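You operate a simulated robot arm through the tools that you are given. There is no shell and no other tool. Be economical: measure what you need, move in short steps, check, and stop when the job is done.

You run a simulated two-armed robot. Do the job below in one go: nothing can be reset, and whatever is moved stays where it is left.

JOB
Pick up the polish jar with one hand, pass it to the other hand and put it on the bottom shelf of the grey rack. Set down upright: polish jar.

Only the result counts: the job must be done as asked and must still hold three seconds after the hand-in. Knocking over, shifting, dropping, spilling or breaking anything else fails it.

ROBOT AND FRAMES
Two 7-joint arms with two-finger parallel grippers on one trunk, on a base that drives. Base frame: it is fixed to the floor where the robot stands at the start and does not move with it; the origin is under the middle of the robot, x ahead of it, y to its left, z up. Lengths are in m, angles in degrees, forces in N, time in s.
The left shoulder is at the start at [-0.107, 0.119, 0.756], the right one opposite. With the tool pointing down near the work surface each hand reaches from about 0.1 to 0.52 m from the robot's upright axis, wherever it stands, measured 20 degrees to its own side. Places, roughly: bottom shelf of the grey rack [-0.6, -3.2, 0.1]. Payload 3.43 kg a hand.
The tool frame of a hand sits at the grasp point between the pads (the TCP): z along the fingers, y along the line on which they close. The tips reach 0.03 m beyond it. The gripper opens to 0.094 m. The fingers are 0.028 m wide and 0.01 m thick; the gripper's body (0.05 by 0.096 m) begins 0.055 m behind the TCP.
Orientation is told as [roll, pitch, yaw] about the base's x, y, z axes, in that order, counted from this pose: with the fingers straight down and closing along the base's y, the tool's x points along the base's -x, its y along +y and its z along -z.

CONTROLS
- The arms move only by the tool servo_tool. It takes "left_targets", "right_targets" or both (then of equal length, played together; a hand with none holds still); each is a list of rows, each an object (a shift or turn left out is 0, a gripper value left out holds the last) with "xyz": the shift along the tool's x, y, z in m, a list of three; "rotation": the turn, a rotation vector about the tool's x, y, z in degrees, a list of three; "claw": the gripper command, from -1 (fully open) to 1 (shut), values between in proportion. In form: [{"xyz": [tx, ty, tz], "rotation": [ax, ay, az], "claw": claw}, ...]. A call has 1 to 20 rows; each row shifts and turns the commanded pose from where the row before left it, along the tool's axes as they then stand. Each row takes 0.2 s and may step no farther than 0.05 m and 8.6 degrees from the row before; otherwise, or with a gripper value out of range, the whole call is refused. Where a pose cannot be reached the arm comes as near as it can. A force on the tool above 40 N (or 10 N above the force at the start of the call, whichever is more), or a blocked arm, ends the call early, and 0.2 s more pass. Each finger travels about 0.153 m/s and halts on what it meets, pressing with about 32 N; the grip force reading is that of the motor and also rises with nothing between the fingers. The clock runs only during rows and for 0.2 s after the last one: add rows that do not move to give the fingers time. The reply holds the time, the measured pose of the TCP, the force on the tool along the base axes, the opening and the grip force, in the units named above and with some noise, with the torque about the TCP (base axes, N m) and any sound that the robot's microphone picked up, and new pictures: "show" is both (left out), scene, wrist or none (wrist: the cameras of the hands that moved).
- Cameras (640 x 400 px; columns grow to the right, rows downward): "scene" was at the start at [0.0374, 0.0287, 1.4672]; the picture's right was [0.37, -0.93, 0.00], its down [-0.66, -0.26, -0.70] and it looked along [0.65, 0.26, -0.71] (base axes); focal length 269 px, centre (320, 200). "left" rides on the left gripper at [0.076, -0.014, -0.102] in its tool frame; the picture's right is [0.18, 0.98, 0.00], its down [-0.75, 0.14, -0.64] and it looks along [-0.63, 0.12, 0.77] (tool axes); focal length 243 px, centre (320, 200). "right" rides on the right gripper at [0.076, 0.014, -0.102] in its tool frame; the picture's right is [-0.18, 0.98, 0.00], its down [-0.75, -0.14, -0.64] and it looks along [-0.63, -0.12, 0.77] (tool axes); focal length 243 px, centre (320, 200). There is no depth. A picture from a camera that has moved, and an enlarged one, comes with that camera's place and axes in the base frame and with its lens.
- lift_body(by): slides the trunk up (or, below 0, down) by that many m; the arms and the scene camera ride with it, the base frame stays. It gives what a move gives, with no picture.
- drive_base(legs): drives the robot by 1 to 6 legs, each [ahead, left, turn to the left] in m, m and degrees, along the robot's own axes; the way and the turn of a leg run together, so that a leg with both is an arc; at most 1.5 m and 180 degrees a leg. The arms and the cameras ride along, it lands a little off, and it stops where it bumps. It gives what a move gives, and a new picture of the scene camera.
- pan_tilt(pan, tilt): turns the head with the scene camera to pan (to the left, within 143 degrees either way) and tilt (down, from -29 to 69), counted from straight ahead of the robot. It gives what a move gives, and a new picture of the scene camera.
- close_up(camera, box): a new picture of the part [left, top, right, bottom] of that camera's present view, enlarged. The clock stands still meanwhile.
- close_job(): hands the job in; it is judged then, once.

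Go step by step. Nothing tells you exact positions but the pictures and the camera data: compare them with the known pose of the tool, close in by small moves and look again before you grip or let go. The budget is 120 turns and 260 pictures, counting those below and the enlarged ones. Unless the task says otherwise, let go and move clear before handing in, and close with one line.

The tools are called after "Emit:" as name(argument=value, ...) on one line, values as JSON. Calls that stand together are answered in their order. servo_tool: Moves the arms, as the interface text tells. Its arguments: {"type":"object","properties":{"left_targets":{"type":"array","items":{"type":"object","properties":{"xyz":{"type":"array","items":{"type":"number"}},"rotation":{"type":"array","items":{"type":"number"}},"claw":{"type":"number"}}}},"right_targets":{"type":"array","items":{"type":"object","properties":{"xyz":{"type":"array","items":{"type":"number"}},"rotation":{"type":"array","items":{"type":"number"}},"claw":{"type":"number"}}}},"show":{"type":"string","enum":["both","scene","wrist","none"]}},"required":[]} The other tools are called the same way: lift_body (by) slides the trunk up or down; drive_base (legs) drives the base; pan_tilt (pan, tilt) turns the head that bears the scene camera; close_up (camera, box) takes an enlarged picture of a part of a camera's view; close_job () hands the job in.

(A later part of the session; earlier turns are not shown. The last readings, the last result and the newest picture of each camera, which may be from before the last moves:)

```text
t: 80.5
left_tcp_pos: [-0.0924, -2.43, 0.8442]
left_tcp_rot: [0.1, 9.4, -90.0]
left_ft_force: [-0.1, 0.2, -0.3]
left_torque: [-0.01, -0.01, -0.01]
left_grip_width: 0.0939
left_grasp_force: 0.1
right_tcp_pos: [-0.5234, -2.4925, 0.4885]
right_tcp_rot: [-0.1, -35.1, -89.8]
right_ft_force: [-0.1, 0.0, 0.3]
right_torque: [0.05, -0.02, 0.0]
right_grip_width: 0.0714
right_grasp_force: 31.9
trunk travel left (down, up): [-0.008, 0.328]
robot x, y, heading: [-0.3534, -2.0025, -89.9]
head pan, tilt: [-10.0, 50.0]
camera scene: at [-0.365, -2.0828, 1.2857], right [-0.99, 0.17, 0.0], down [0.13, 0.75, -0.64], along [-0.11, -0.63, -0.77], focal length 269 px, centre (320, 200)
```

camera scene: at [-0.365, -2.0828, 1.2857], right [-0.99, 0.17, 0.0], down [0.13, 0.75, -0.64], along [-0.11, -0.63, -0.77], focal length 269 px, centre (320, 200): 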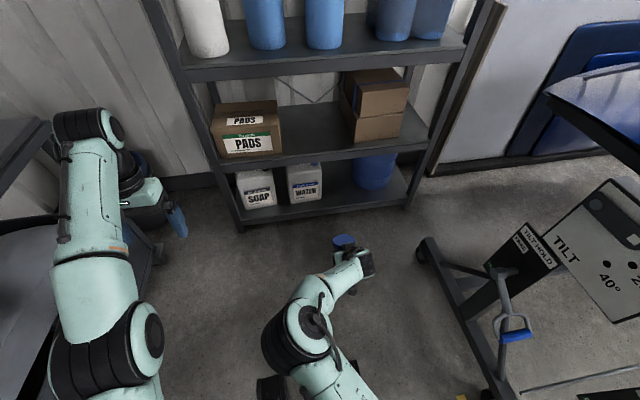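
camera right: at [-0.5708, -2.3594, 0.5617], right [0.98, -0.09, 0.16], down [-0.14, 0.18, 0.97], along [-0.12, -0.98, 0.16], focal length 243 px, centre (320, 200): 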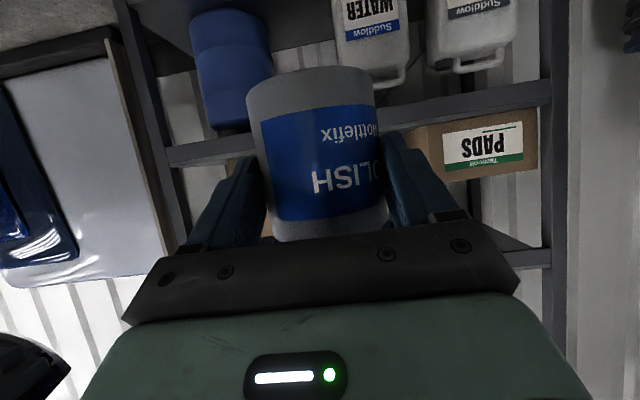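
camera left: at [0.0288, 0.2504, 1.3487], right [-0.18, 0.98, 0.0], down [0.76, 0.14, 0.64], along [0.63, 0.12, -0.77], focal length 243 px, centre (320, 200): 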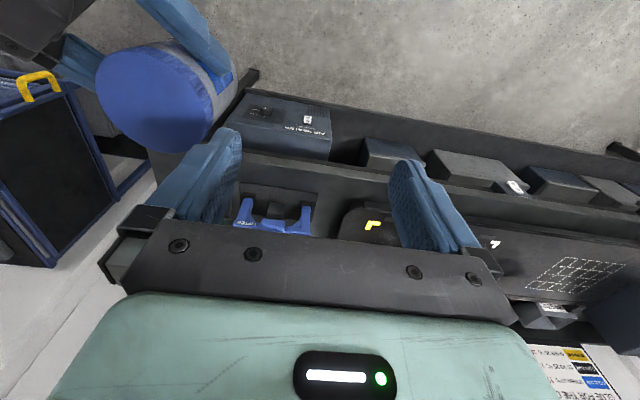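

The steeper pose was reached. Now I'll go down.

Emit:
servo_tool(right_targets=[{"xyz": [0.023, 0, 0.0328]}, {"xyz": [0.023, 0, 0.0328]}, {"xyz": [0.023, 0, 0.0328]}, {"xyz": [0.023, 0, 0.0328]}, {"xyz": [0.023, 0, 0.0328]}, {"xyz": [0.023, 0, 0.0328]}, {}], show="scene")

```text
t: 82.1
left_tcp_pos: [-0.0926, -2.4314, 0.8443]
left_tcp_rot: [0.1, 9.3, -90.0]
left_ft_force: [-0.1, -0.6, -1.2]
left_torque: [0.0, 0.0, -0.01]
left_grip_width: 0.0939
left_grasp_force: 0.0
right_tcp_pos: [-0.4476, -2.4166, 0.3537]
right_tcp_rot: [-0.1, -35.1, -89.9]
right_ft_force: [-0.2, -0.6, -0.7]
right_torque: [0.03, -0.01, -0.03]
right_grip_width: 0.0711
right_grasp_force: 32.0
right hand out of reach, approached as far as the arm can: row 1, 2, 3, 4, 5, 6
trunk travel left (down, up): [-0.008, 0.328]
robot x, y, heading: [-0.3528, -2.0003, -90.0]
head pan, tilt: [-10.0, 50.0]
camera scene: at [-0.3649, -2.0828, 1.2857], right [-0.99, 0.17, 0.0], down [0.13, 0.75, -0.64], along [-0.11, -0.63, -0.77], focal length 269 px, centre (320, 200)
```

scene: 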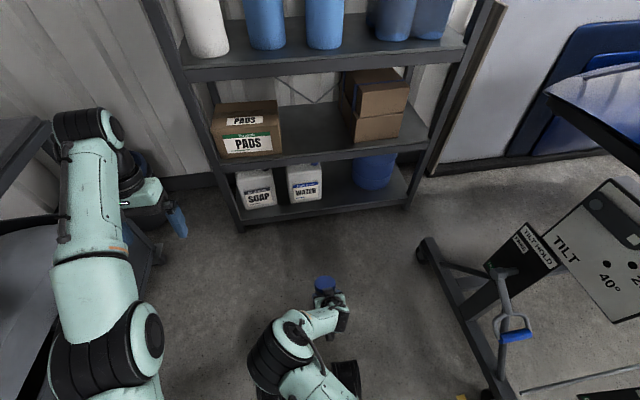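

This elbow posture, folded inward, is the limiting one. I'll go back up with the hand still steep and see whether the elbow swings outward again.

Emit:
servo_tool(right_targets=[{"xyz": [-0.023, 0, -0.0328]}, {"xyz": [-0.023, 0, -0.0328]}, {"xyz": [-0.023, 0, -0.0328]}, {"xyz": [-0.023, 0, -0.0328]}, {"xyz": [-0.023, 0, -0.0328]}, {"xyz": [-0.023, 0, -0.0328]}, {"xyz": [-0.023, 0, -0.0328]}, {"xyz": [-0.023, 0, -0.0328]}, {"xyz": [-0.023, 0, -0.0328]}, {"xyz": [-0.023, 0, -0.0328]}, {"xyz": [-0.023, 0, -0.0328]}, {"xyz": [-0.023, 0, -0.0328]}, {}], show="scene")

```text
t: 84.9
left_tcp_pos: [-0.0909, -2.4299, 0.8437]
left_tcp_rot: [0.1, 9.3, -90.1]
left_ft_force: [0.6, 0.1, -0.6]
left_torque: [-0.04, 0.02, 0.02]
left_grip_width: 0.0939
left_grasp_force: 0.0
right_tcp_pos: [-0.4469, -2.4134, 0.8381]
right_tcp_rot: [-0.1, -35.1, -90.1]
right_ft_force: [-0.2, -0.8, -0.2]
right_torque: [0.06, 0.0, 0.02]
right_grip_width: 0.0711
right_grasp_force: 31.8
trunk travel left (down, up): [-0.008, 0.328]
robot x, y, heading: [-0.353, -2.0025, -89.9]
head pan, tilt: [-10.0, 50.0]
camera scene: at [-0.3649, -2.0828, 1.2857], right [-0.99, 0.17, 0.0], down [0.13, 0.75, -0.64], along [-0.11, -0.63, -0.77], focal length 269 px, centre (320, 200)
```

scene: 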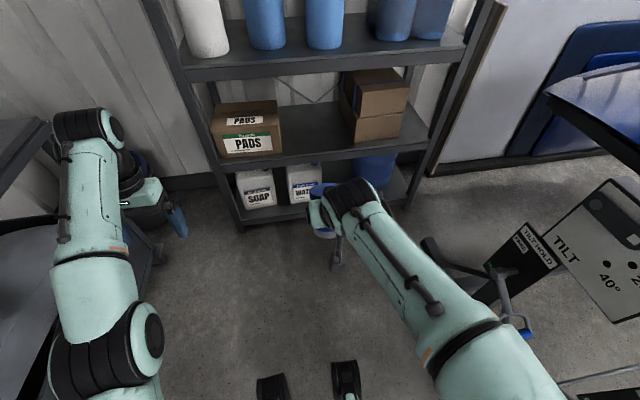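

The elbow is outside again. I'll move forward first, then descend in stages while watching the elbow.

Emit:
servo_tool(right_targets=[{"xyz": [-0.0328, 0, 0.023]}, {"xyz": [-0.0328, 0, 0.023]}, {"xyz": [-0.0328, 0, 0.023]}, {"xyz": [0.023, 0, 0.0328]}, {"xyz": [0.023, 0, 0.0328]}, {"xyz": [0.023, 0, 0.0328]}, {}], show="scene")

Emit:
servo_tool(right_targets=[{"xyz": [0.023, 0, 0.0328]}, {"xyz": [0.023, 0, 0.0328]}, {"xyz": [0.023, 0, 0.0328]}, {}], show="scene")

```text
t: 86.5
left_tcp_pos: [-0.092, -2.4313, 0.8435]
left_tcp_rot: [0.1, 9.3, -90.0]
left_ft_force: [0.7, -0.2, 0.0]
left_torque: [0.0, 0.03, -0.02]
left_grip_width: 0.0935
left_grasp_force: 0.1
right_tcp_pos: [-0.4455, -2.5332, 0.7177]
right_tcp_rot: [-0.1, -35.1, -89.9]
right_ft_force: [0.4, -0.4, -0.8]
right_torque: [0.07, -0.01, 0.02]
right_grip_width: 0.0715
right_grasp_force: 32.1
trunk travel left (down, up): [-0.008, 0.328]
robot x, y, heading: [-0.3539, -1.9986, -90.0]
head pan, tilt: [-10.0, 50.0]
camera scene: at [-0.3649, -2.0828, 1.2857], right [-0.99, 0.17, 0.0], down [0.13, 0.75, -0.64], along [-0.11, -0.63, -0.77], focal length 269 px, centre (320, 200)
```

scene: 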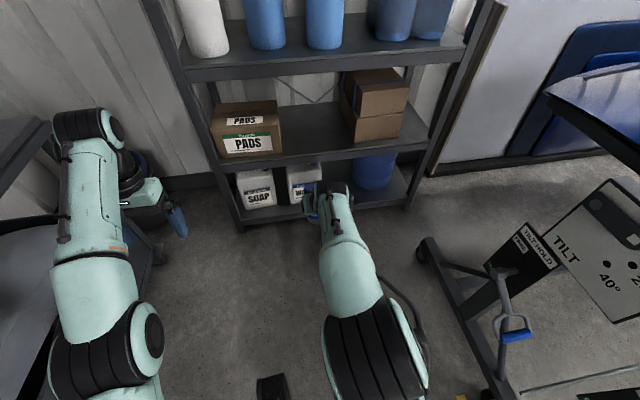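

```text
t: 87.5
left_tcp_pos: [-0.091, -2.4299, 0.8449]
left_tcp_rot: [0.1, 9.2, -89.9]
left_ft_force: [-0.2, -0.7, 0.2]
left_torque: [0.03, 0.03, 0.01]
left_grip_width: 0.094
left_grasp_force: 0.0
right_tcp_pos: [-0.4472, -2.5356, 0.5972]
right_tcp_rot: [-0.2, -35.1, -90.0]
right_ft_force: [0.0, 0.1, 0.1]
right_torque: [0.08, -0.01, 0.03]
right_grip_width: 0.0713
right_grasp_force: 32.2
trunk travel left (down, up): [-0.008, 0.328]
robot x, y, heading: [-0.3563, -2.0011, -90.2]
head pan, tilt: [-10.0, 50.0]
camera scene: at [-0.3649, -2.0828, 1.2857], right [-0.99, 0.17, 0.0], down [0.13, 0.75, -0.64], along [-0.11, -0.63, -0.77], focal length 269 px, centre (320, 200)
```

scene: 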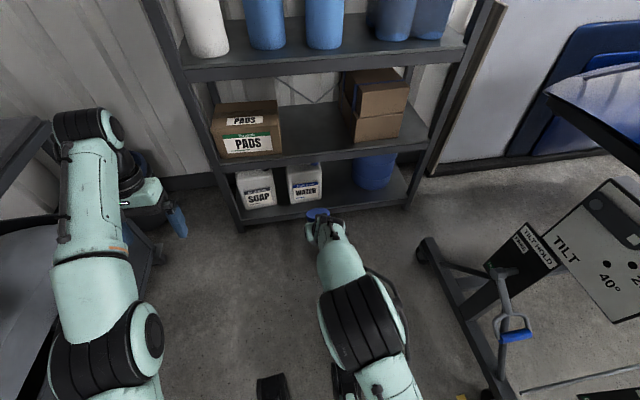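

The elbow posture stays good, so I'll continue down.

Emit:
servo_tool(right_targets=[{"xyz": [0.023, 0, 0.0328]}, {"xyz": [0.023, 0, 0.0328]}, {"xyz": [0.023, 0, 0.0328]}, {}], show="scene")

Emit:
servo_tool(right_targets=[{"xyz": [0.023, 0, 0.0328]}, {"xyz": [0.023, 0, 0.0328]}, {"xyz": [0.023, 0, 0.0328]}, {}], show="scene")

```text
t: 88.5
left_tcp_pos: [-0.092, -2.4296, 0.8443]
left_tcp_rot: [0.0, 9.4, -90.0]
left_ft_force: [0.5, 0.1, -0.1]
left_torque: [0.0, -0.01, 0.0]
left_grip_width: 0.0941
left_grasp_force: 0.1
right_tcp_pos: [-0.4471, -2.5334, 0.4771]
right_tcp_rot: [-0.1, -35.2, -89.8]
right_ft_force: [0.1, 0.4, -0.8]
right_torque: [0.06, 0.0, 0.01]
right_grip_width: 0.071
right_grasp_force: 32.4
trunk travel left (down, up): [-0.008, 0.328]
robot x, y, heading: [-0.3493, -2.0005, -89.7]
head pan, tilt: [-10.0, 50.0]
camera scene: at [-0.3649, -2.0828, 1.2857], right [-0.99, 0.17, 0.0], down [0.13, 0.75, -0.64], along [-0.11, -0.63, -0.77], focal length 269 px, centre (320, 200)
```

scene: 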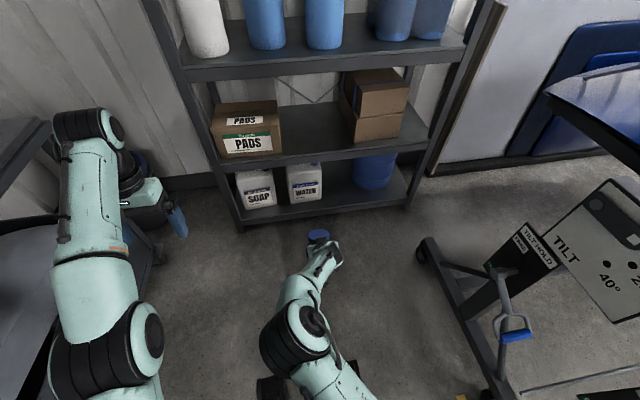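

```text
t: 89.5
left_tcp_pos: [-0.0922, -2.4303, 0.8447]
left_tcp_rot: [0.0, 9.3, -90.0]
left_ft_force: [0.8, -0.3, -0.1]
left_torque: [0.02, -0.01, -0.05]
left_grip_width: 0.0936
left_grasp_force: 0.1
right_tcp_pos: [-0.4263, -2.4945, 0.3944]
right_tcp_rot: [-0.2, -35.1, -89.9]
right_ft_force: [-0.5, 0.8, -0.2]
right_torque: [0.06, -0.02, 0.02]
right_grip_width: 0.071
right_grasp_force: 32.1
right hand out of reach, approached as far as the arm can: row 1, 2, 3
trunk travel left (down, up): [-0.008, 0.328]
robot x, y, heading: [-0.3529, -1.9999, -89.8]
head pan, tilt: [-10.0, 50.0]
camera scene: at [-0.3649, -2.0828, 1.2857], right [-0.99, 0.17, 0.0], down [0.13, 0.75, -0.64], along [-0.11, -0.63, -0.77], focal length 269 px, centre (320, 200)
```

scene: 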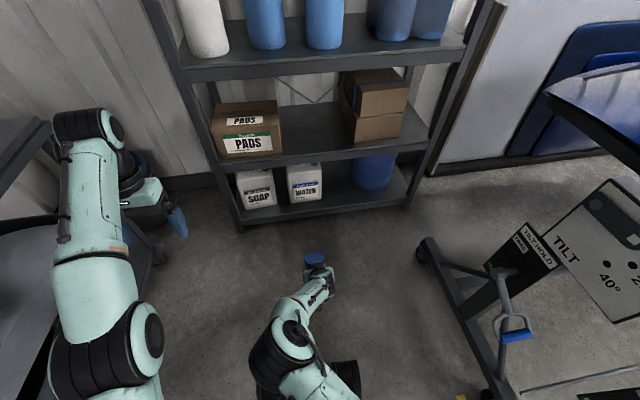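

Low heights with the tool this way up run into a wrist limit. The way round is to rest the jar on the second shelf (z≈0.505, free gap around x≈-0.51) and regrip it there with the hand rolled over, which suits low placing. I'll return the hand to jar-upright at z≈0.6 and pull the left hand back.

Emit:
servo_tool(right_targets=[{"xyz": [-0.023, -0.01, -0.0328]}, {"xyz": [-0.023, -0.01, -0.0328]}, {"xyz": [-0.023, -0.01, -0.0328]}, {"xyz": [-0.023, -0.01, -0.0328]}, {"xyz": [-0.023, -0.01, -0.0328]}, {"rotation": [0, -8.3, 0], "xyz": [0, -0.01, 0]}, {"rotation": [0, -8.3, 0], "xyz": [0, -0.01, 0]}, {"rotation": [0, -8.3, 0], "xyz": [0, -0.01, 0]}, {}, {}], left_targets=[{"xyz": [0.04, 0, 0]}, {"xyz": [0.04, 0, 0]}, {"xyz": [0.04, 0, 0]}, {"xyz": [0.04, 0, 0]}, {"xyz": [0.02, 0, 0]}, {}, {}, {}, {}, {}], show="both")

```text
t: 91.7
left_tcp_pos: [-0.0935, -2.2525, 0.8723]
left_tcp_rot: [0.1, 9.2, -90.0]
left_ft_force: [0.9, -0.3, 0.0]
left_torque: [-0.01, 0.02, -0.03]
left_grip_width: 0.094
left_grasp_force: 0.1
right_tcp_pos: [-0.5054, -2.494, 0.5953]
right_tcp_rot: [-0.2, -59.9, -89.8]
right_ft_force: [-0.8, 0.4, -0.2]
right_torque: [0.09, 0.0, 0.0]
right_grip_width: 0.0713
right_grasp_force: 31.7
trunk travel left (down, up): [-0.008, 0.328]
robot x, y, heading: [-0.3526, -2.0015, -89.8]
head pan, tilt: [-10.0, 50.0]
camera scene: at [-0.3649, -2.0828, 1.2857], right [-0.99, 0.17, 0.0], down [0.13, 0.75, -0.64], along [-0.11, -0.63, -0.77], focal length 269 px, centre (320, 200)
camera right: at [-0.4907, -2.3657, 0.5811], right [0.98, -0.09, 0.16], down [-0.14, 0.18, 0.97], along [-0.12, -0.98, 0.16], focal length 243 px, centre (320, 200)
camera left: at [-0.1069, -2.1941, 0.9851], right [0.98, 0.18, 0.03], down [0.14, -0.85, 0.51], along [0.12, -0.5, -0.86], focal length 243 px, centre (320, 200)
```

scene: 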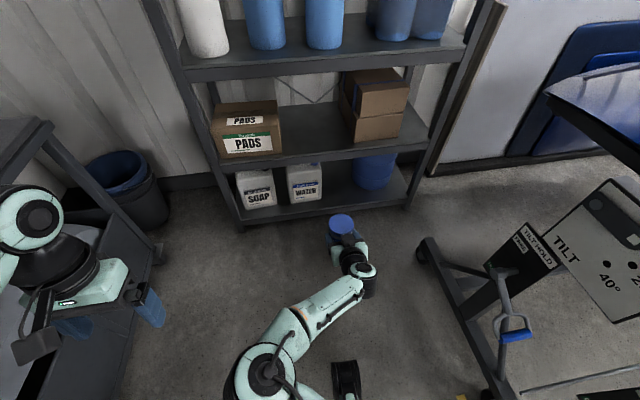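
right: 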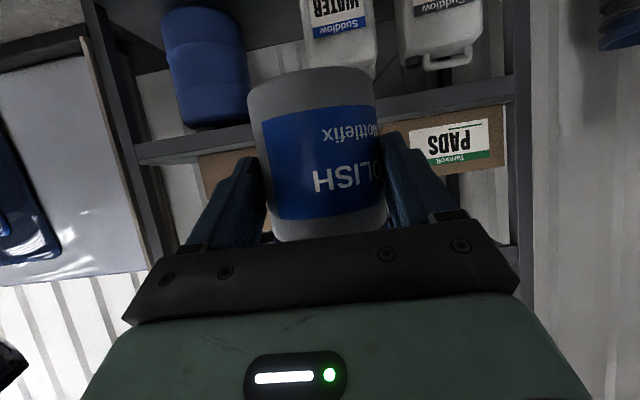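
left: 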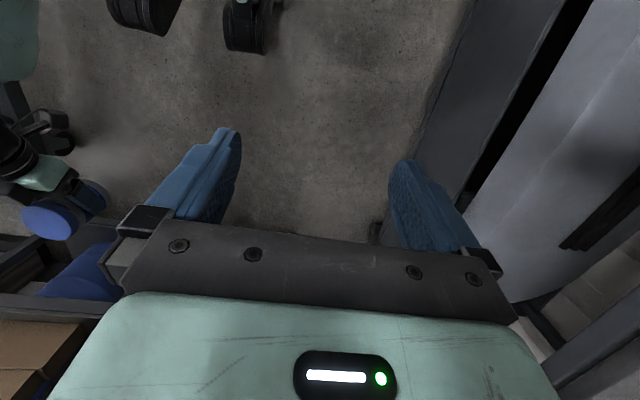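

The jar is upright at z≈0.595, which is about 0.04 m above shelf-2 level at its base. I'll drive 0.38 m closer and look again.

Emit:
drive_base(legs=[[0.38, 0, 0]])

Emit:
pan_tilt(pan=-14, tilt=42)

Emit:
close_up(camera="scene", box=[160, 100, 480, 300])

Emit:
close_up(camera="right", box=[80, 20, 560, 320])

```text
t: 94.1
left_tcp_pos: [-0.0912, -2.6288, 0.8712]
left_tcp_rot: [0.2, 9.3, -90.1]
left_ft_force: [-0.9, -0.7, 0.1]
left_torque: [0.05, -0.01, -0.02]
left_grip_width: 0.0941
left_grasp_force: 0.1
right_tcp_pos: [-0.5041, -2.8674, 0.5957]
right_tcp_rot: [-0.1, -60.0, -89.8]
right_ft_force: [0.0, -0.1, -0.3]
right_torque: [0.1, -0.02, 0.01]
right_grip_width: 0.0711
right_grasp_force: 31.7
trunk travel left (down, up): [-0.008, 0.328]
robot x, y, heading: [-0.352, -2.3778, -90.0]
head pan, tilt: [-10.0, 50.0]
camera scene: at [-0.3645, -2.4585, 1.2857], right [-0.98, 0.17, 0.0], down [0.13, 0.75, -0.64], along [-0.11, -0.63, -0.77], focal length 269 px, centre (320, 200)
```

scene: 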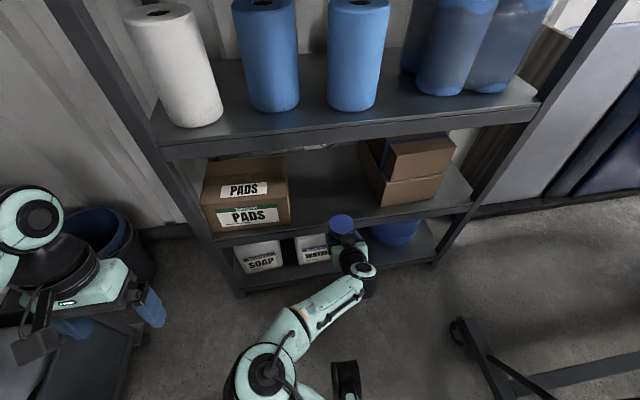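

```text
t: 94.8
left_tcp_pos: [-0.0918, -2.6286, 0.8731]
left_tcp_rot: [0.1, 9.2, -90.1]
left_ft_force: [0.2, -0.3, 0.3]
left_torque: [0.0, -0.03, -0.01]
left_grip_width: 0.094
left_grasp_force: 0.1
right_tcp_pos: [-0.5056, -2.8689, 0.5954]
right_tcp_rot: [-0.2, -60.0, -89.9]
right_ft_force: [-0.5, 0.6, 0.2]
right_torque: [0.08, 0.02, -0.02]
right_grip_width: 0.0712
right_grasp_force: 32.6
trunk travel left (down, up): [-0.008, 0.328]
robot x, y, heading: [-0.3561, -2.3742, -89.9]
head pan, tilt: [-14.0, 42.0]
camera scene: at [-0.3713, -2.4636, 1.2969], right [-0.97, 0.24, 0.0], down [0.16, 0.65, -0.74], along [-0.18, -0.72, -0.67], focal length 269 px, centre (320, 200)
```

scene: 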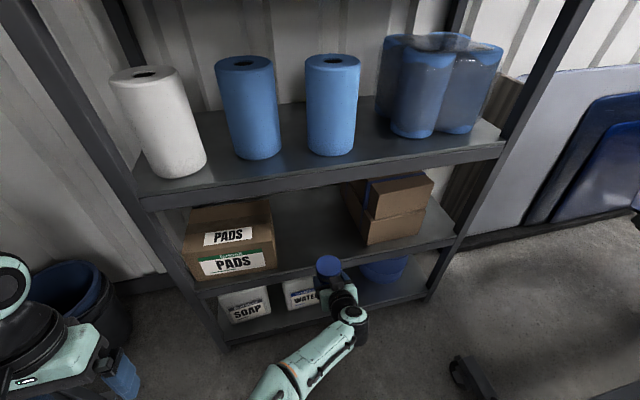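

```text
2.00 times, centred on (320, 200) of scene
camera zoom: at [-0.3713, -2.4636, 1.2969], right [-0.97, 0.24, 0.0], down [0.16, 0.65, -0.74], along [-0.18, -0.72, -0.67], focal length 538 px, centre (320, 200)
```

zoom: 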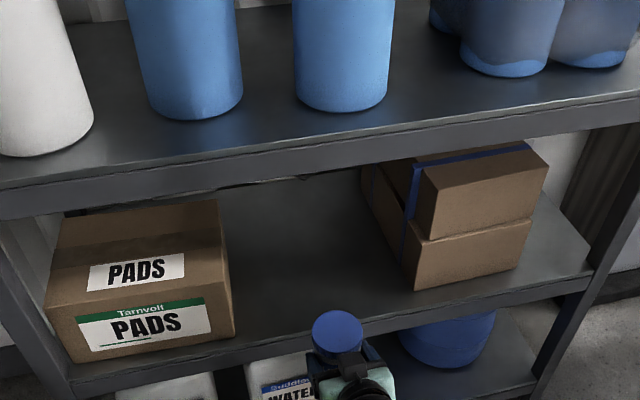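

```text
1.33 times, centred on (320, 170) of right
camera zoom: at [-0.4904, -2.741, 0.581], right [0.98, -0.09, 0.16], down [-0.14, 0.18, 0.97], along [-0.12, -0.98, 0.16], focal length 324 px, centre (320, 240)
```

zoom: 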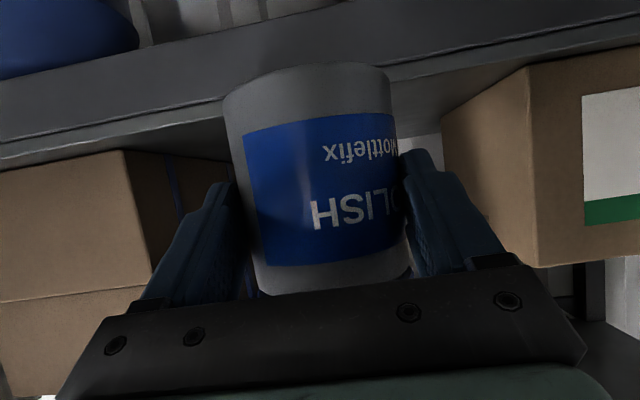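

The gap on shelf 2 spans about x -0.60 to -0.34, with the shelf top near z=0.505 and its front at y≈-3.02. I'll shift the hand slightly left, then drive in so the jar hangs over the shelf.

Emit:
servo_tool(right_targets=[{"xyz": [0, 0.02, 0]}, {}], show="none")

Emit:
drive_base(legs=[[0.2, 0, 0]])

Emit:
close_up(camera="right", box=[80, 20, 560, 320])

```text
t: 95.4
left_tcp_pos: [-0.0914, -2.6285, 0.8727]
left_tcp_rot: [0.1, 9.2, -90.1]
left_ft_force: [-0.3, -0.5, 0.0]
left_torque: [0.03, -0.01, -0.01]
left_grip_width: 0.094
left_grasp_force: 0.1
right_tcp_pos: [-0.485, -2.8686, 0.5958]
right_tcp_rot: [-0.1, -60.1, -90.0]
right_ft_force: [-0.1, 0.3, -1.0]
right_torque: [0.1, 0.01, -0.01]
right_grip_width: 0.0713
right_grasp_force: 31.8
trunk travel left (down, up): [-0.008, 0.328]
robot x, y, heading: [-0.3551, -2.3768, -89.7]
head pan, tilt: [-14.0, 42.0]
```

```text
t: 97.0
left_tcp_pos: [-0.0933, -2.8312, 0.8717]
left_tcp_rot: [0.2, 9.3, -90.1]
left_ft_force: [0.5, -1.1, 0.3]
left_torque: [0.02, -0.01, 0.0]
left_grip_width: 0.0941
left_grasp_force: 0.0
right_tcp_pos: [-0.4858, -3.072, 0.5951]
right_tcp_rot: [-0.3, -59.9, -90.0]
right_ft_force: [0.5, -0.4, 0.1]
right_torque: [0.12, -0.04, -0.01]
right_grip_width: 0.0709
right_grasp_force: 32.2
trunk travel left (down, up): [-0.008, 0.328]
robot x, y, heading: [-0.3532, -2.5787, -89.9]
head pan, tilt: [-14.0, 42.0]
camera scene: at [-0.3712, -2.6664, 1.2969], right [-0.97, 0.24, 0.0], down [0.16, 0.65, -0.74], along [-0.18, -0.72, -0.67], focal length 269 px, centre (320, 200)
```

scene: 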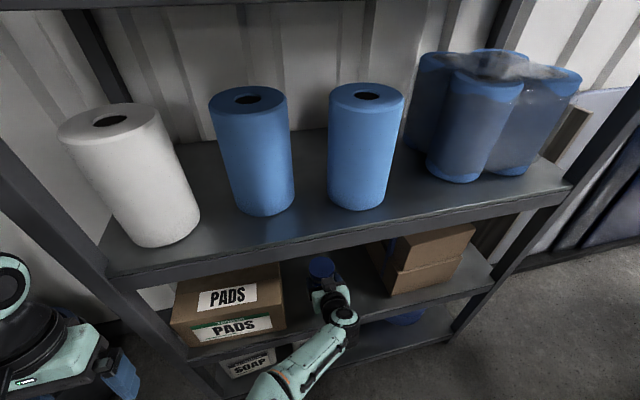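

```text
1.33 times, centred on (320, 170) of right
camera zoom: at [-0.4698, -2.9445, 0.5811], right [0.98, -0.09, 0.16], down [-0.14, 0.18, 0.97], along [-0.12, -0.98, 0.16], focal length 324 px, centre (320, 240)
```

zoom: 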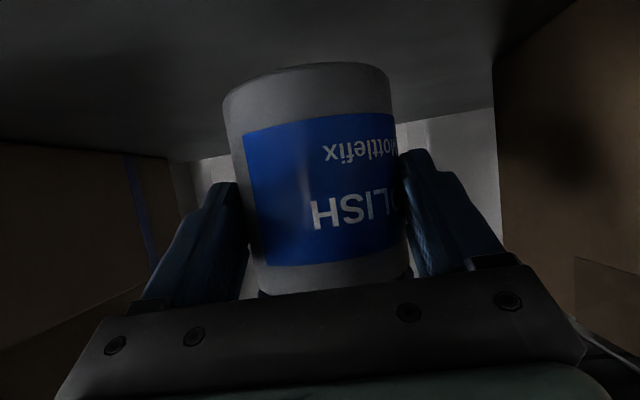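

The jar is between the boxes. I'll lower it gently, watching for contact.

Emit:
servo_tool(right_targets=[{"xyz": [0.0087, 0, 0.005]}, {"xyz": [0.0087, 0, 0.005]}, {"xyz": [0.0087, 0, 0.005]}, {}], show="none")

Emit:
close_up(camera="right", box=[80, 20, 560, 320])

Emit:
close_up(camera="scene", box=[240, 220, 400, 320])

```text
t: 98.0
left_tcp_pos: [-0.0906, -2.8297, 0.8725]
left_tcp_rot: [0.1, 9.1, -90.0]
left_ft_force: [-0.2, -0.5, 1.2]
left_torque: [0.01, -0.03, 0.01]
left_grip_width: 0.0939
left_grasp_force: 0.1
right_tcp_pos: [-0.4844, -3.0712, 0.5708]
right_tcp_rot: [-0.1, -60.6, -90.0]
right_ft_force: [2.8, -0.2, 32.5]
right_torque: [-0.8, 0.07, 0.38]
right_grip_width: 0.0714
right_grasp_force: 32.2
trunk travel left (down, up): [-0.008, 0.328]
robot x, y, heading: [-0.3544, -2.5759, -90.0]
head pan, tilt: [-14.0, 42.0]
```

```text
1.33 times, centred on (320, 170) of right
camera zoom: at [-0.4692, -2.9456, 0.5545], right [0.98, -0.09, 0.16], down [-0.14, 0.19, 0.97], along [-0.12, -0.98, 0.18], focal length 324 px, centre (320, 240)
```

zoom: 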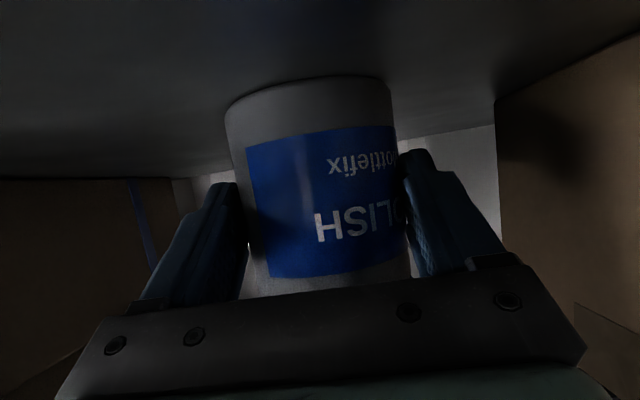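

```text
4.00 times, centred on (320, 270) of scene
camera zoom: at [-0.3704, -2.6635, 1.2972], right [-0.97, 0.24, 0.0], down [0.16, 0.65, -0.74], along [-0.18, -0.72, -0.67], focal length 1076 px, centre (320, -80)
```

zoom: 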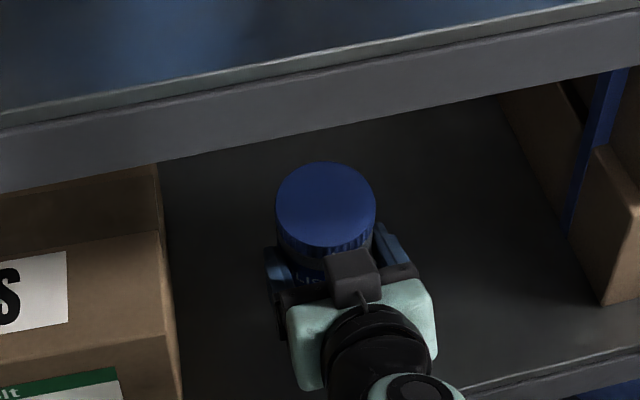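

It's in contact at 32 N, a bit too firm. I'll ease up a few millimetres.

Emit:
servo_tool(right_targets=[{"xyz": [-0.0026, 0, -0.0015]}, {}], show="none")

```text
t: 98.6
left_tcp_pos: [-0.0901, -2.8297, 0.8724]
left_tcp_rot: [0.3, 9.2, -90.1]
left_ft_force: [0.8, 0.8, -0.3]
left_torque: [0.02, 0.01, 0.03]
left_grip_width: 0.094
left_grasp_force: 0.0
right_tcp_pos: [-0.485, -3.072, 0.5696]
right_tcp_rot: [-0.2, -60.2, -89.9]
right_ft_force: [4.1, -9.9, 20.1]
right_torque: [-0.97, -0.07, 0.15]
right_grip_width: 0.0711
right_grasp_force: 32.0
trunk travel left (down, up): [-0.008, 0.328]
robot x, y, heading: [-0.3545, -2.5816, -90.0]
head pan, tilt: [-14.0, 42.0]
```

Emit:
servo_tool(right_targets=[{"xyz": [-0.0026, 0, -0.0015]}, {}], show="none")

```text
t: 99.2
left_tcp_pos: [-0.0914, -2.8293, 0.8719]
left_tcp_rot: [0.1, 9.3, -90.1]
left_ft_force: [-0.2, 0.1, 0.5]
left_torque: [-0.03, 0.01, 0.0]
left_grip_width: 0.0939
left_grasp_force: 0.0
right_tcp_pos: [-0.4852, -3.0704, 0.5705]
right_tcp_rot: [-0.3, -59.9, -89.9]
right_ft_force: [3.4, -2.8, 8.1]
right_torque: [-0.72, -0.16, 0.09]
right_grip_width: 0.0713
right_grasp_force: 32.1
trunk travel left (down, up): [-0.008, 0.328]
robot x, y, heading: [-0.3519, -2.5764, -89.9]
head pan, tilt: [-14.0, 42.0]
```

Contact is about 8 N now. I'll open the right gripper slowly and let the jar settle flat.

Emit:
servo_tool(right_targets=[{"claw": 0.2}, {"claw": -0.3}, {"claw": -0.6}, {"claw": -0.8}, {"claw": -1}, {"claw": -1}, {}], show="wrist")

Emit:
close_up(camera="scene", box=[240, 220, 400, 320])

```text
t: 100.8
left_tcp_pos: [-0.0926, -2.8318, 0.8728]
left_tcp_rot: [0.1, 9.3, -90.0]
left_ft_force: [0.2, -0.4, 0.2]
left_torque: [0.02, -0.01, 0.0]
left_grip_width: 0.0939
left_grasp_force: 0.1
right_tcp_pos: [-0.4849, -3.0709, 0.5706]
right_tcp_rot: [-0.2, -60.0, -90.0]
right_ft_force: [0.7, -0.8, -0.6]
right_torque: [0.04, 0.0, 0.0]
right_grip_width: 0.094
right_grasp_force: 0.0
trunk travel left (down, up): [-0.008, 0.328]
robot x, y, heading: [-0.3536, -2.5802, -90.0]
head pan, tilt: [-14.0, 42.0]
camera right: at [-0.4698, -2.9439, 0.5568], right [0.98, -0.09, 0.16], down [-0.14, 0.18, 0.97], along [-0.12, -0.98, 0.16], focal length 243 px, centre (320, 200)
```

right: 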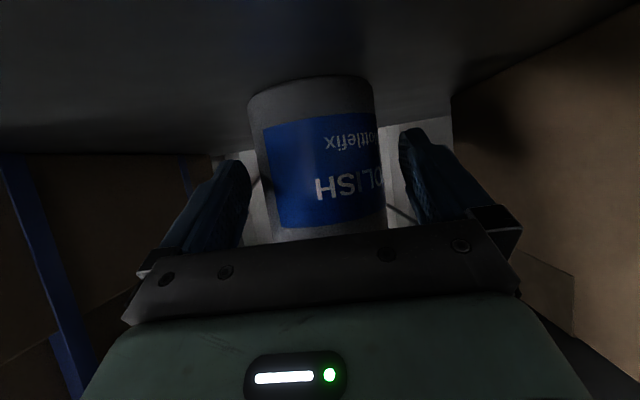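

```text
4.00 times, centred on (320, 270) of scene
camera zoom: at [-0.3711, -2.6657, 1.297], right [-0.97, 0.24, 0.0], down [0.16, 0.65, -0.74], along [-0.18, -0.72, -0.67], focal length 1076 px, centre (320, -80)
```

zoom: 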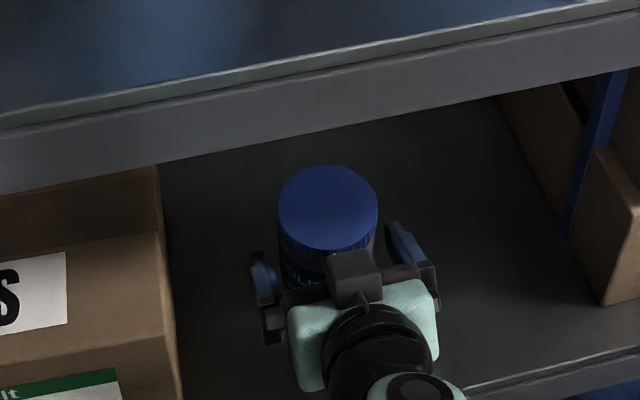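

The jar stands on shelf 2. I'll withdraw the hand along its axis, then back the base off.

Emit:
servo_tool(right_targets=[{"xyz": [0, 0, -0.02]}, {"xyz": [0, 0, -0.03]}, {"xyz": [0, 0, -0.03]}, {}], show="wrist")

Emit:
drive_base(legs=[[-0.35, 0, 0]])

Emit:
close_up(camera="scene", box=[240, 180, 400, 280])

```text
t: 101.8
left_tcp_pos: [-0.0914, -2.8319, 0.8727]
left_tcp_rot: [0.0, 9.3, -90.0]
left_ft_force: [1.0, 0.2, 0.0]
left_torque: [-0.02, -0.02, 0.02]
left_grip_width: 0.0939
left_grasp_force: 0.0
right_tcp_pos: [-0.4853, -2.9989, 0.6122]
right_tcp_rot: [-0.2, -60.1, -90.0]
right_ft_force: [-0.1, 0.2, 0.0]
right_torque: [-0.01, -0.06, 0.04]
right_grip_width: 0.094
right_grasp_force: 0.1
trunk travel left (down, up): [-0.008, 0.328]
robot x, y, heading: [-0.3511, -2.5773, -89.9]
head pan, tilt: [-14.0, 42.0]
camera right: at [-0.471, -2.8734, 0.5985], right [0.98, -0.09, 0.16], down [-0.14, 0.18, 0.97], along [-0.12, -0.98, 0.16], focal length 243 px, centre (320, 200)
```

right: 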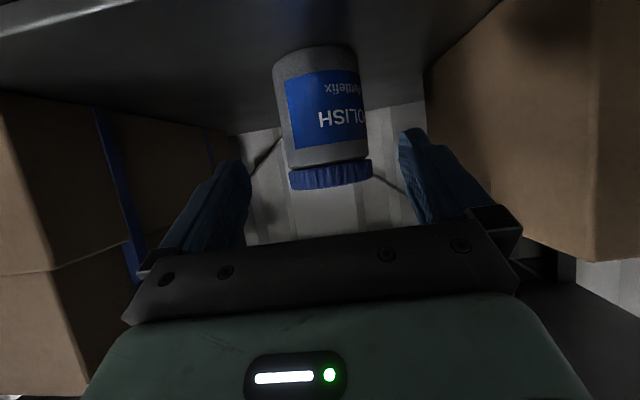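

```text
t: 104.0
left_tcp_pos: [-0.0918, -2.4835, 0.8712]
left_tcp_rot: [0.1, 9.2, -90.7]
left_ft_force: [0.9, -0.1, -0.7]
left_torque: [-0.01, -0.04, -0.04]
left_grip_width: 0.094
left_grasp_force: 0.0
right_tcp_pos: [-0.4885, -2.6498, 0.6133]
right_tcp_rot: [-0.2, -60.0, -90.5]
right_ft_force: [1.2, 0.0, 0.3]
right_torque: [-0.02, -0.01, 0.02]
right_grip_width: 0.0938
right_grasp_force: 0.0
trunk travel left (down, up): [-0.008, 0.328]
robot x, y, heading: [-0.3486, -2.2334, -90.4]
head pan, tilt: [-14.0, 42.0]
camera scene: at [-0.3705, -2.316, 1.297], right [-0.97, 0.25, 0.0], down [0.17, 0.65, -0.74], along [-0.19, -0.72, -0.67], focal length 269 px, centre (320, 200)
```

scene: 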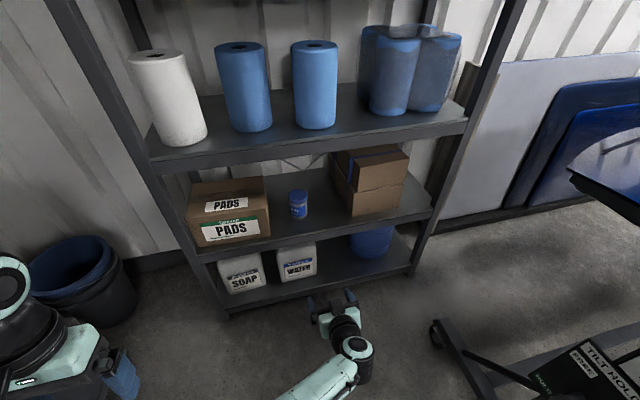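

```text
4.00 times, centred on (320, 230) of scene
camera zoom: at [-0.3705, -2.316, 1.297], right [-0.97, 0.25, 0.0], down [0.17, 0.65, -0.74], along [-0.19, -0.72, -0.67], focal length 1076 px, centre (320, 80)
```

zoom: 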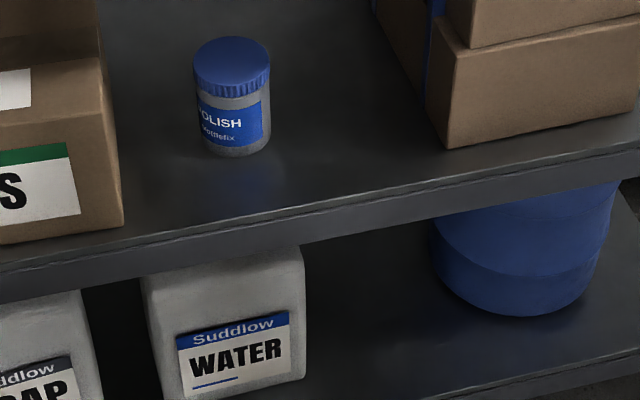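

The jar stands safely on shelf 2 at about (-0.484, -3.08). The rack front is really near y≈-2.94, and the bottom-shelf gap runs from x≈-0.54 to -0.755. Next I'll roll the empty right hand over and see whether that suits low reaching.

Emit:
servo_tool(right_targets=[{"rotation": [0, 0, 8.5]}, {"rotation": [0, 0, 8.5]}, {"rotation": [0, 0, 8.5]}, {"rotation": [0, 0, 8.5]}, {"rotation": [0, 0, 8.5]}, {"rotation": [0, 0, 8.5]}, {"rotation": [0, 0, 8.5]}, {"rotation": [0, 0, 8.5]}, {"rotation": [0, 0, 8.5]}, {"rotation": [0, 0, 8.5]}, {}], show="scene")

```text
t: 106.5
left_tcp_pos: [-0.0924, -2.4828, 0.8712]
left_tcp_rot: [0.1, 9.3, -90.6]
left_ft_force: [0.3, -0.1, 0.3]
left_torque: [-0.02, 0.03, 0.0]
left_grip_width: 0.0937
left_grasp_force: 0.2
right_tcp_pos: [-0.4894, -2.6507, 0.6138]
right_tcp_rot: [59.9, -4.3, -178.2]
right_ft_force: [0.4, 0.5, 0.1]
right_torque: [-0.02, -0.02, 0.01]
right_grip_width: 0.0942
right_grasp_force: 0.1
trunk travel left (down, up): [-0.008, 0.328]
robot x, y, heading: [-0.3517, -2.2263, -90.5]
head pan, tilt: [-14.0, 42.0]
camera scene: at [-0.3705, -2.3163, 1.297], right [-0.97, 0.25, 0.0], down [0.17, 0.65, -0.74], along [-0.19, -0.72, -0.67], focal length 269 px, centre (320, 200)
```

scene: 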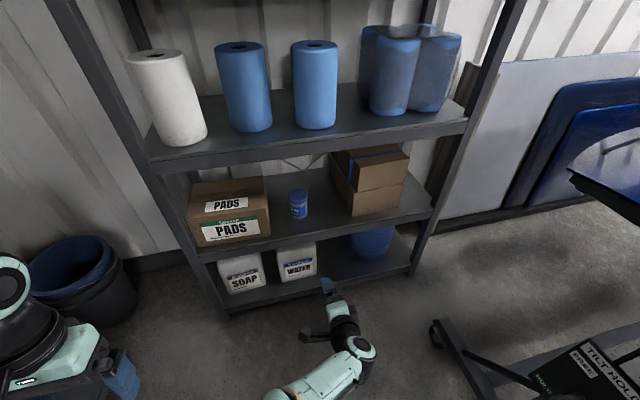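

Emit:
servo_tool(right_targets=[{"rotation": [0, 0, 8.5]}, {"rotation": [0, 0, 8.5]}, {"rotation": [0, 0, 8.5]}, {"rotation": [0, 0, 8.5]}, {"rotation": [0, 0, 8.5]}, {"rotation": [0, 0, 8.5]}, {"rotation": [0, 0, 8.5]}, {"rotation": [0, 0, 8.5]}, {"rotation": [0, 0, 8.5]}, {"rotation": [0, 0, 8.5]}, {"rotation": [0, 0, 8.5]}, {"rotation": [0, 0, 1.5]}, {}], show="both")

```text
t: 109.2
left_tcp_pos: [-0.0918, -2.4843, 0.872]
left_tcp_rot: [0.1, 9.3, -90.7]
left_ft_force: [0.3, 0.1, 0.3]
left_torque: [-0.05, 0.02, -0.06]
left_grip_width: 0.0939
left_grasp_force: 0.2
right_tcp_pos: [-0.4884, -2.6494, 0.6123]
right_tcp_rot: [-0.1, 60.1, 89.4]
right_ft_force: [-0.2, 0.1, -0.2]
right_torque: [0.04, 0.04, -0.01]
right_grip_width: 0.094
right_grasp_force: 0.0
trunk travel left (down, up): [-0.008, 0.328]
robot x, y, heading: [-0.3488, -2.2285, -90.7]
head pan, tilt: [-14.0, 42.0]
camera scene: at [-0.3705, -2.3163, 1.297], right [-0.97, 0.25, 0.0], down [0.17, 0.65, -0.74], along [-0.19, -0.72, -0.67], focal length 269 px, centre (320, 200)
camera right: at [-0.5016, -2.5993, 0.7302], right [-0.98, 0.1, -0.16], down [0.15, 0.93, -0.33], along [0.11, -0.35, -0.93], focal length 243 px, centre (320, 200)
```

scene: 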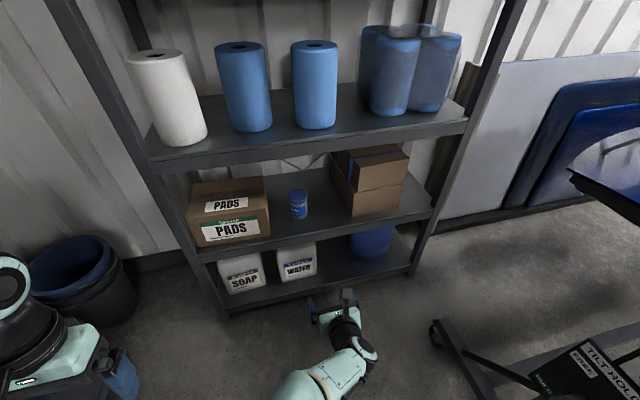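
right: 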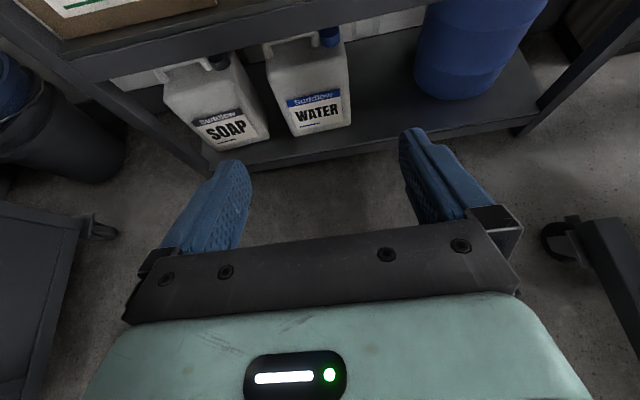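

The rolled-over pose works and the camera now looks down from above. I'll test going low while moving the hand to the right.

Emit:
servo_tool(right_targets=[{"xyz": [-0.0346, 0.02, 0.02]}, {"xyz": [-0.0346, 0.02, 0.02]}, {"xyz": [-0.0346, 0.02, 0.02]}, {"xyz": [-0.0346, 0.02, 0.02]}, {"xyz": [-0.0346, 0.02, 0.02]}, {"xyz": [-0.0346, 0.02, 0.02]}, {}], show="scene")

Emit:
servo_tool(right_targets=[{"xyz": [-0.0346, 0.0, 0.02]}, {"xyz": [-0.0346, 0.0, 0.02]}, {"xyz": [-0.0346, 0.0, 0.02]}, {}], show="both")

```text
t: 110.8
left_tcp_pos: [-0.0928, -2.4845, 0.8719]
left_tcp_rot: [0.1, 9.3, -90.7]
left_ft_force: [0.4, 0.3, 0.0]
left_torque: [0.0, 0.01, 0.02]
left_grip_width: 0.0943
left_grasp_force: 0.0
right_tcp_pos: [-0.5773, -2.6647, 0.5237]
right_tcp_rot: [0.0, 59.6, 89.5]
right_ft_force: [0.2, -0.2, 0.0]
right_torque: [-0.04, 0.02, 0.0]
right_grip_width: 0.094
right_grasp_force: 0.1
right hand out of reach, approached as far as the arm can: row 2, 3, 4, 5, 6
trunk travel left (down, up): [-0.008, 0.328]
robot x, y, heading: [-0.3559, -2.2259, -90.7]
head pan, tilt: [-14.0, 42.0]
camera scene: at [-0.3705, -2.3163, 1.297], right [-0.97, 0.25, 0.0], down [0.17, 0.65, -0.74], along [-0.19, -0.72, -0.67], focal length 269 px, centre (320, 200)
```

scene: 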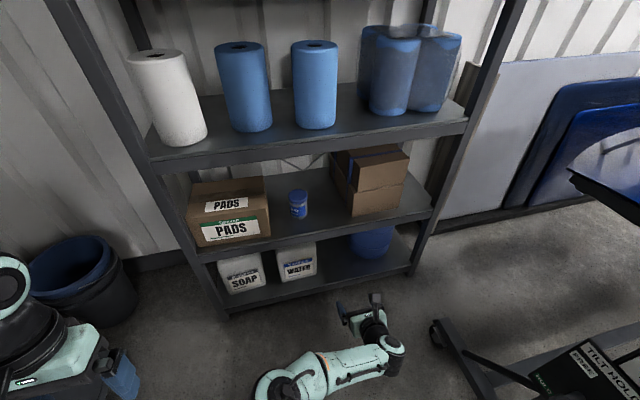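

```text
t: 111.8
left_tcp_pos: [-0.0928, -2.4835, 0.8719]
left_tcp_rot: [0.2, 9.3, -90.6]
left_ft_force: [-0.2, 0.5, 0.4]
left_torque: [0.0, 0.03, 0.02]
left_grip_width: 0.0941
left_grasp_force: 0.0
right_tcp_pos: [-0.5749, -2.6672, 0.5221]
right_tcp_rot: [0.0, 59.5, 89.5]
right_ft_force: [-0.5, -0.1, -0.1]
right_torque: [0.02, -0.02, 0.0]
right_grip_width: 0.0939
right_grasp_force: 0.0
right hand out of reach, approached as far as the arm can: row 1, 2, 3
trunk travel left (down, up): [-0.008, 0.328]
robot x, y, heading: [-0.355, -2.2303, -90.4]
head pan, tilt: [-14.0, 42.0]
camera scene: at [-0.3705, -2.3163, 1.297], right [-0.97, 0.25, 0.0], down [0.17, 0.65, -0.74], along [-0.19, -0.72, -0.67], focal length 269 px, centre (320, 200)
camera right: at [-0.5891, -2.6173, 0.6393], right [-0.98, 0.1, -0.16], down [0.15, 0.94, -0.32], along [0.12, -0.34, -0.93], focal length 243 px, centre (320, 200)
```

scene: 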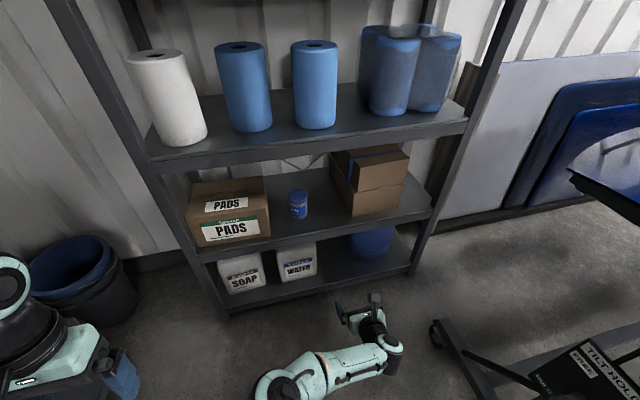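
right: 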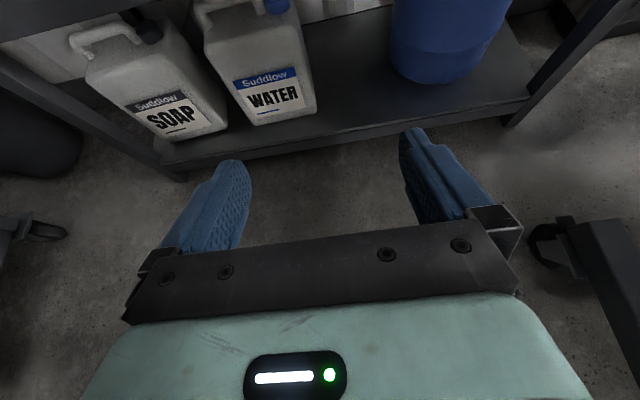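

Still limited at z≈0.52, so the roll isn't the cause. I'll check how low the hand gets when pointing straight down, to understand the limit.

Emit:
servo_tool(right_targets=[{"xyz": [0.0346, 0, -0.02]}, {"xyz": [0.0346, 0, -0.02]}, {"xyz": [0.0346, 0, -0.02]}, {"rotation": [0, -8.5, 0]}, {"rotation": [0, -8.5, 0]}, {"rotation": [0, -8.5, 0]}, {"rotation": [0, -8.5, 0]}, {"rotation": [0, -8.5, 0]}, {"rotation": [0, -8.5, 0]}, {"rotation": [0, -8.5, 0]}, {}], show="scene")

Emit:
servo_tool(right_targets=[{"xyz": [0, 0, 0.045]}, {"xyz": [0, 0, 0.045]}, {"xyz": [0, 0, 0.045]}, {"xyz": [0, 0, 0.045]}, {"xyz": [0, 0, 0.045]}, {"xyz": [0, 0, 0.045]}, {}], show="scene")

```text
t: 114.2
left_tcp_pos: [-0.0925, -2.4835, 0.8718]
left_tcp_rot: [0.1, 9.3, -90.6]
left_ft_force: [-0.8, 0.3, -0.8]
left_torque: [-0.03, 0.01, -0.03]
left_grip_width: 0.094
left_grasp_force: 0.1
right_tcp_pos: [-0.5625, -2.6758, 0.6538]
right_tcp_rot: [0.2, 0.8, 89.6]
right_ft_force: [-0.7, 0.6, 0.6]
right_torque: [0.01, 0.0, -0.02]
right_grip_width: 0.0943
right_grasp_force: 0.0
right hand out of reach, approached as far as the arm can: row 10
trunk travel left (down, up): [-0.008, 0.328]
robot x, y, heading: [-0.3537, -2.2286, -90.4]
head pan, tilt: [-14.0, 42.0]
camera scene: at [-0.3705, -2.3163, 1.297], right [-0.97, 0.25, 0.0], down [0.17, 0.65, -0.74], along [-0.19, -0.72, -0.67], focal length 269 px, centre (320, 200)
```

scene: 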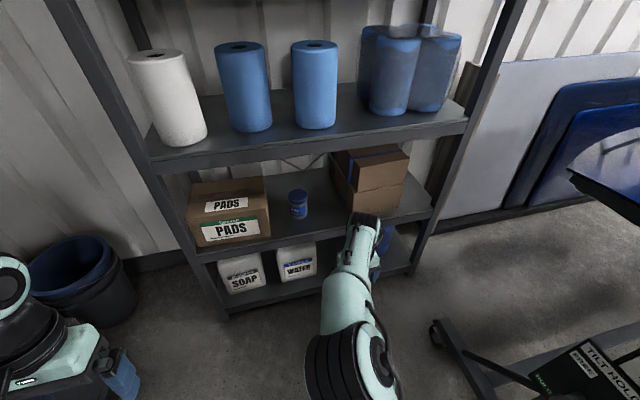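

```text
t: 115.8
left_tcp_pos: [-0.0933, -2.4829, 0.8721]
left_tcp_rot: [0.1, 9.3, -90.6]
left_ft_force: [0.3, -0.4, 0.7]
left_torque: [-0.02, 0.01, 0.0]
left_grip_width: 0.094
left_grasp_force: 0.1
right_tcp_pos: [-0.5164, -2.6639, 0.5497]
right_tcp_rot: [0.3, 0.5, 89.4]
right_ft_force: [0.0, 0.1, -0.2]
right_torque: [0.03, 0.0, 0.03]
right_grip_width: 0.0941
right_grasp_force: 0.1
right hand out of reach, approached as far as the arm can: row 1, 2, 3, 4, 5, 6
trunk travel left (down, up): [-0.008, 0.328]
robot x, y, heading: [-0.3506, -2.2309, -90.3]
head pan, tilt: [-14.0, 42.0]
camera scene: at [-0.3706, -2.3163, 1.297], right [-0.97, 0.25, 0.0], down [0.17, 0.65, -0.74], along [-0.19, -0.72, -0.67], focal length 269 px, centre (320, 200)
```

scene: 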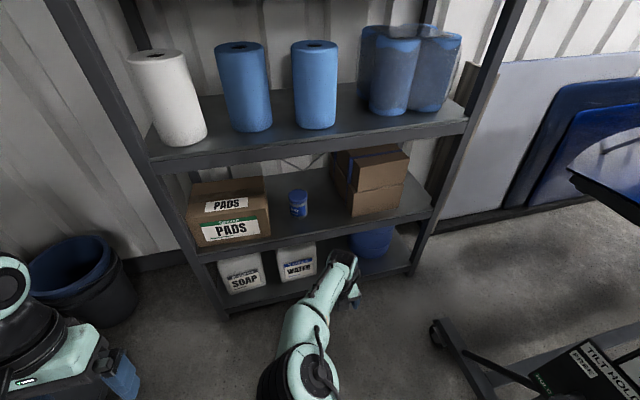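

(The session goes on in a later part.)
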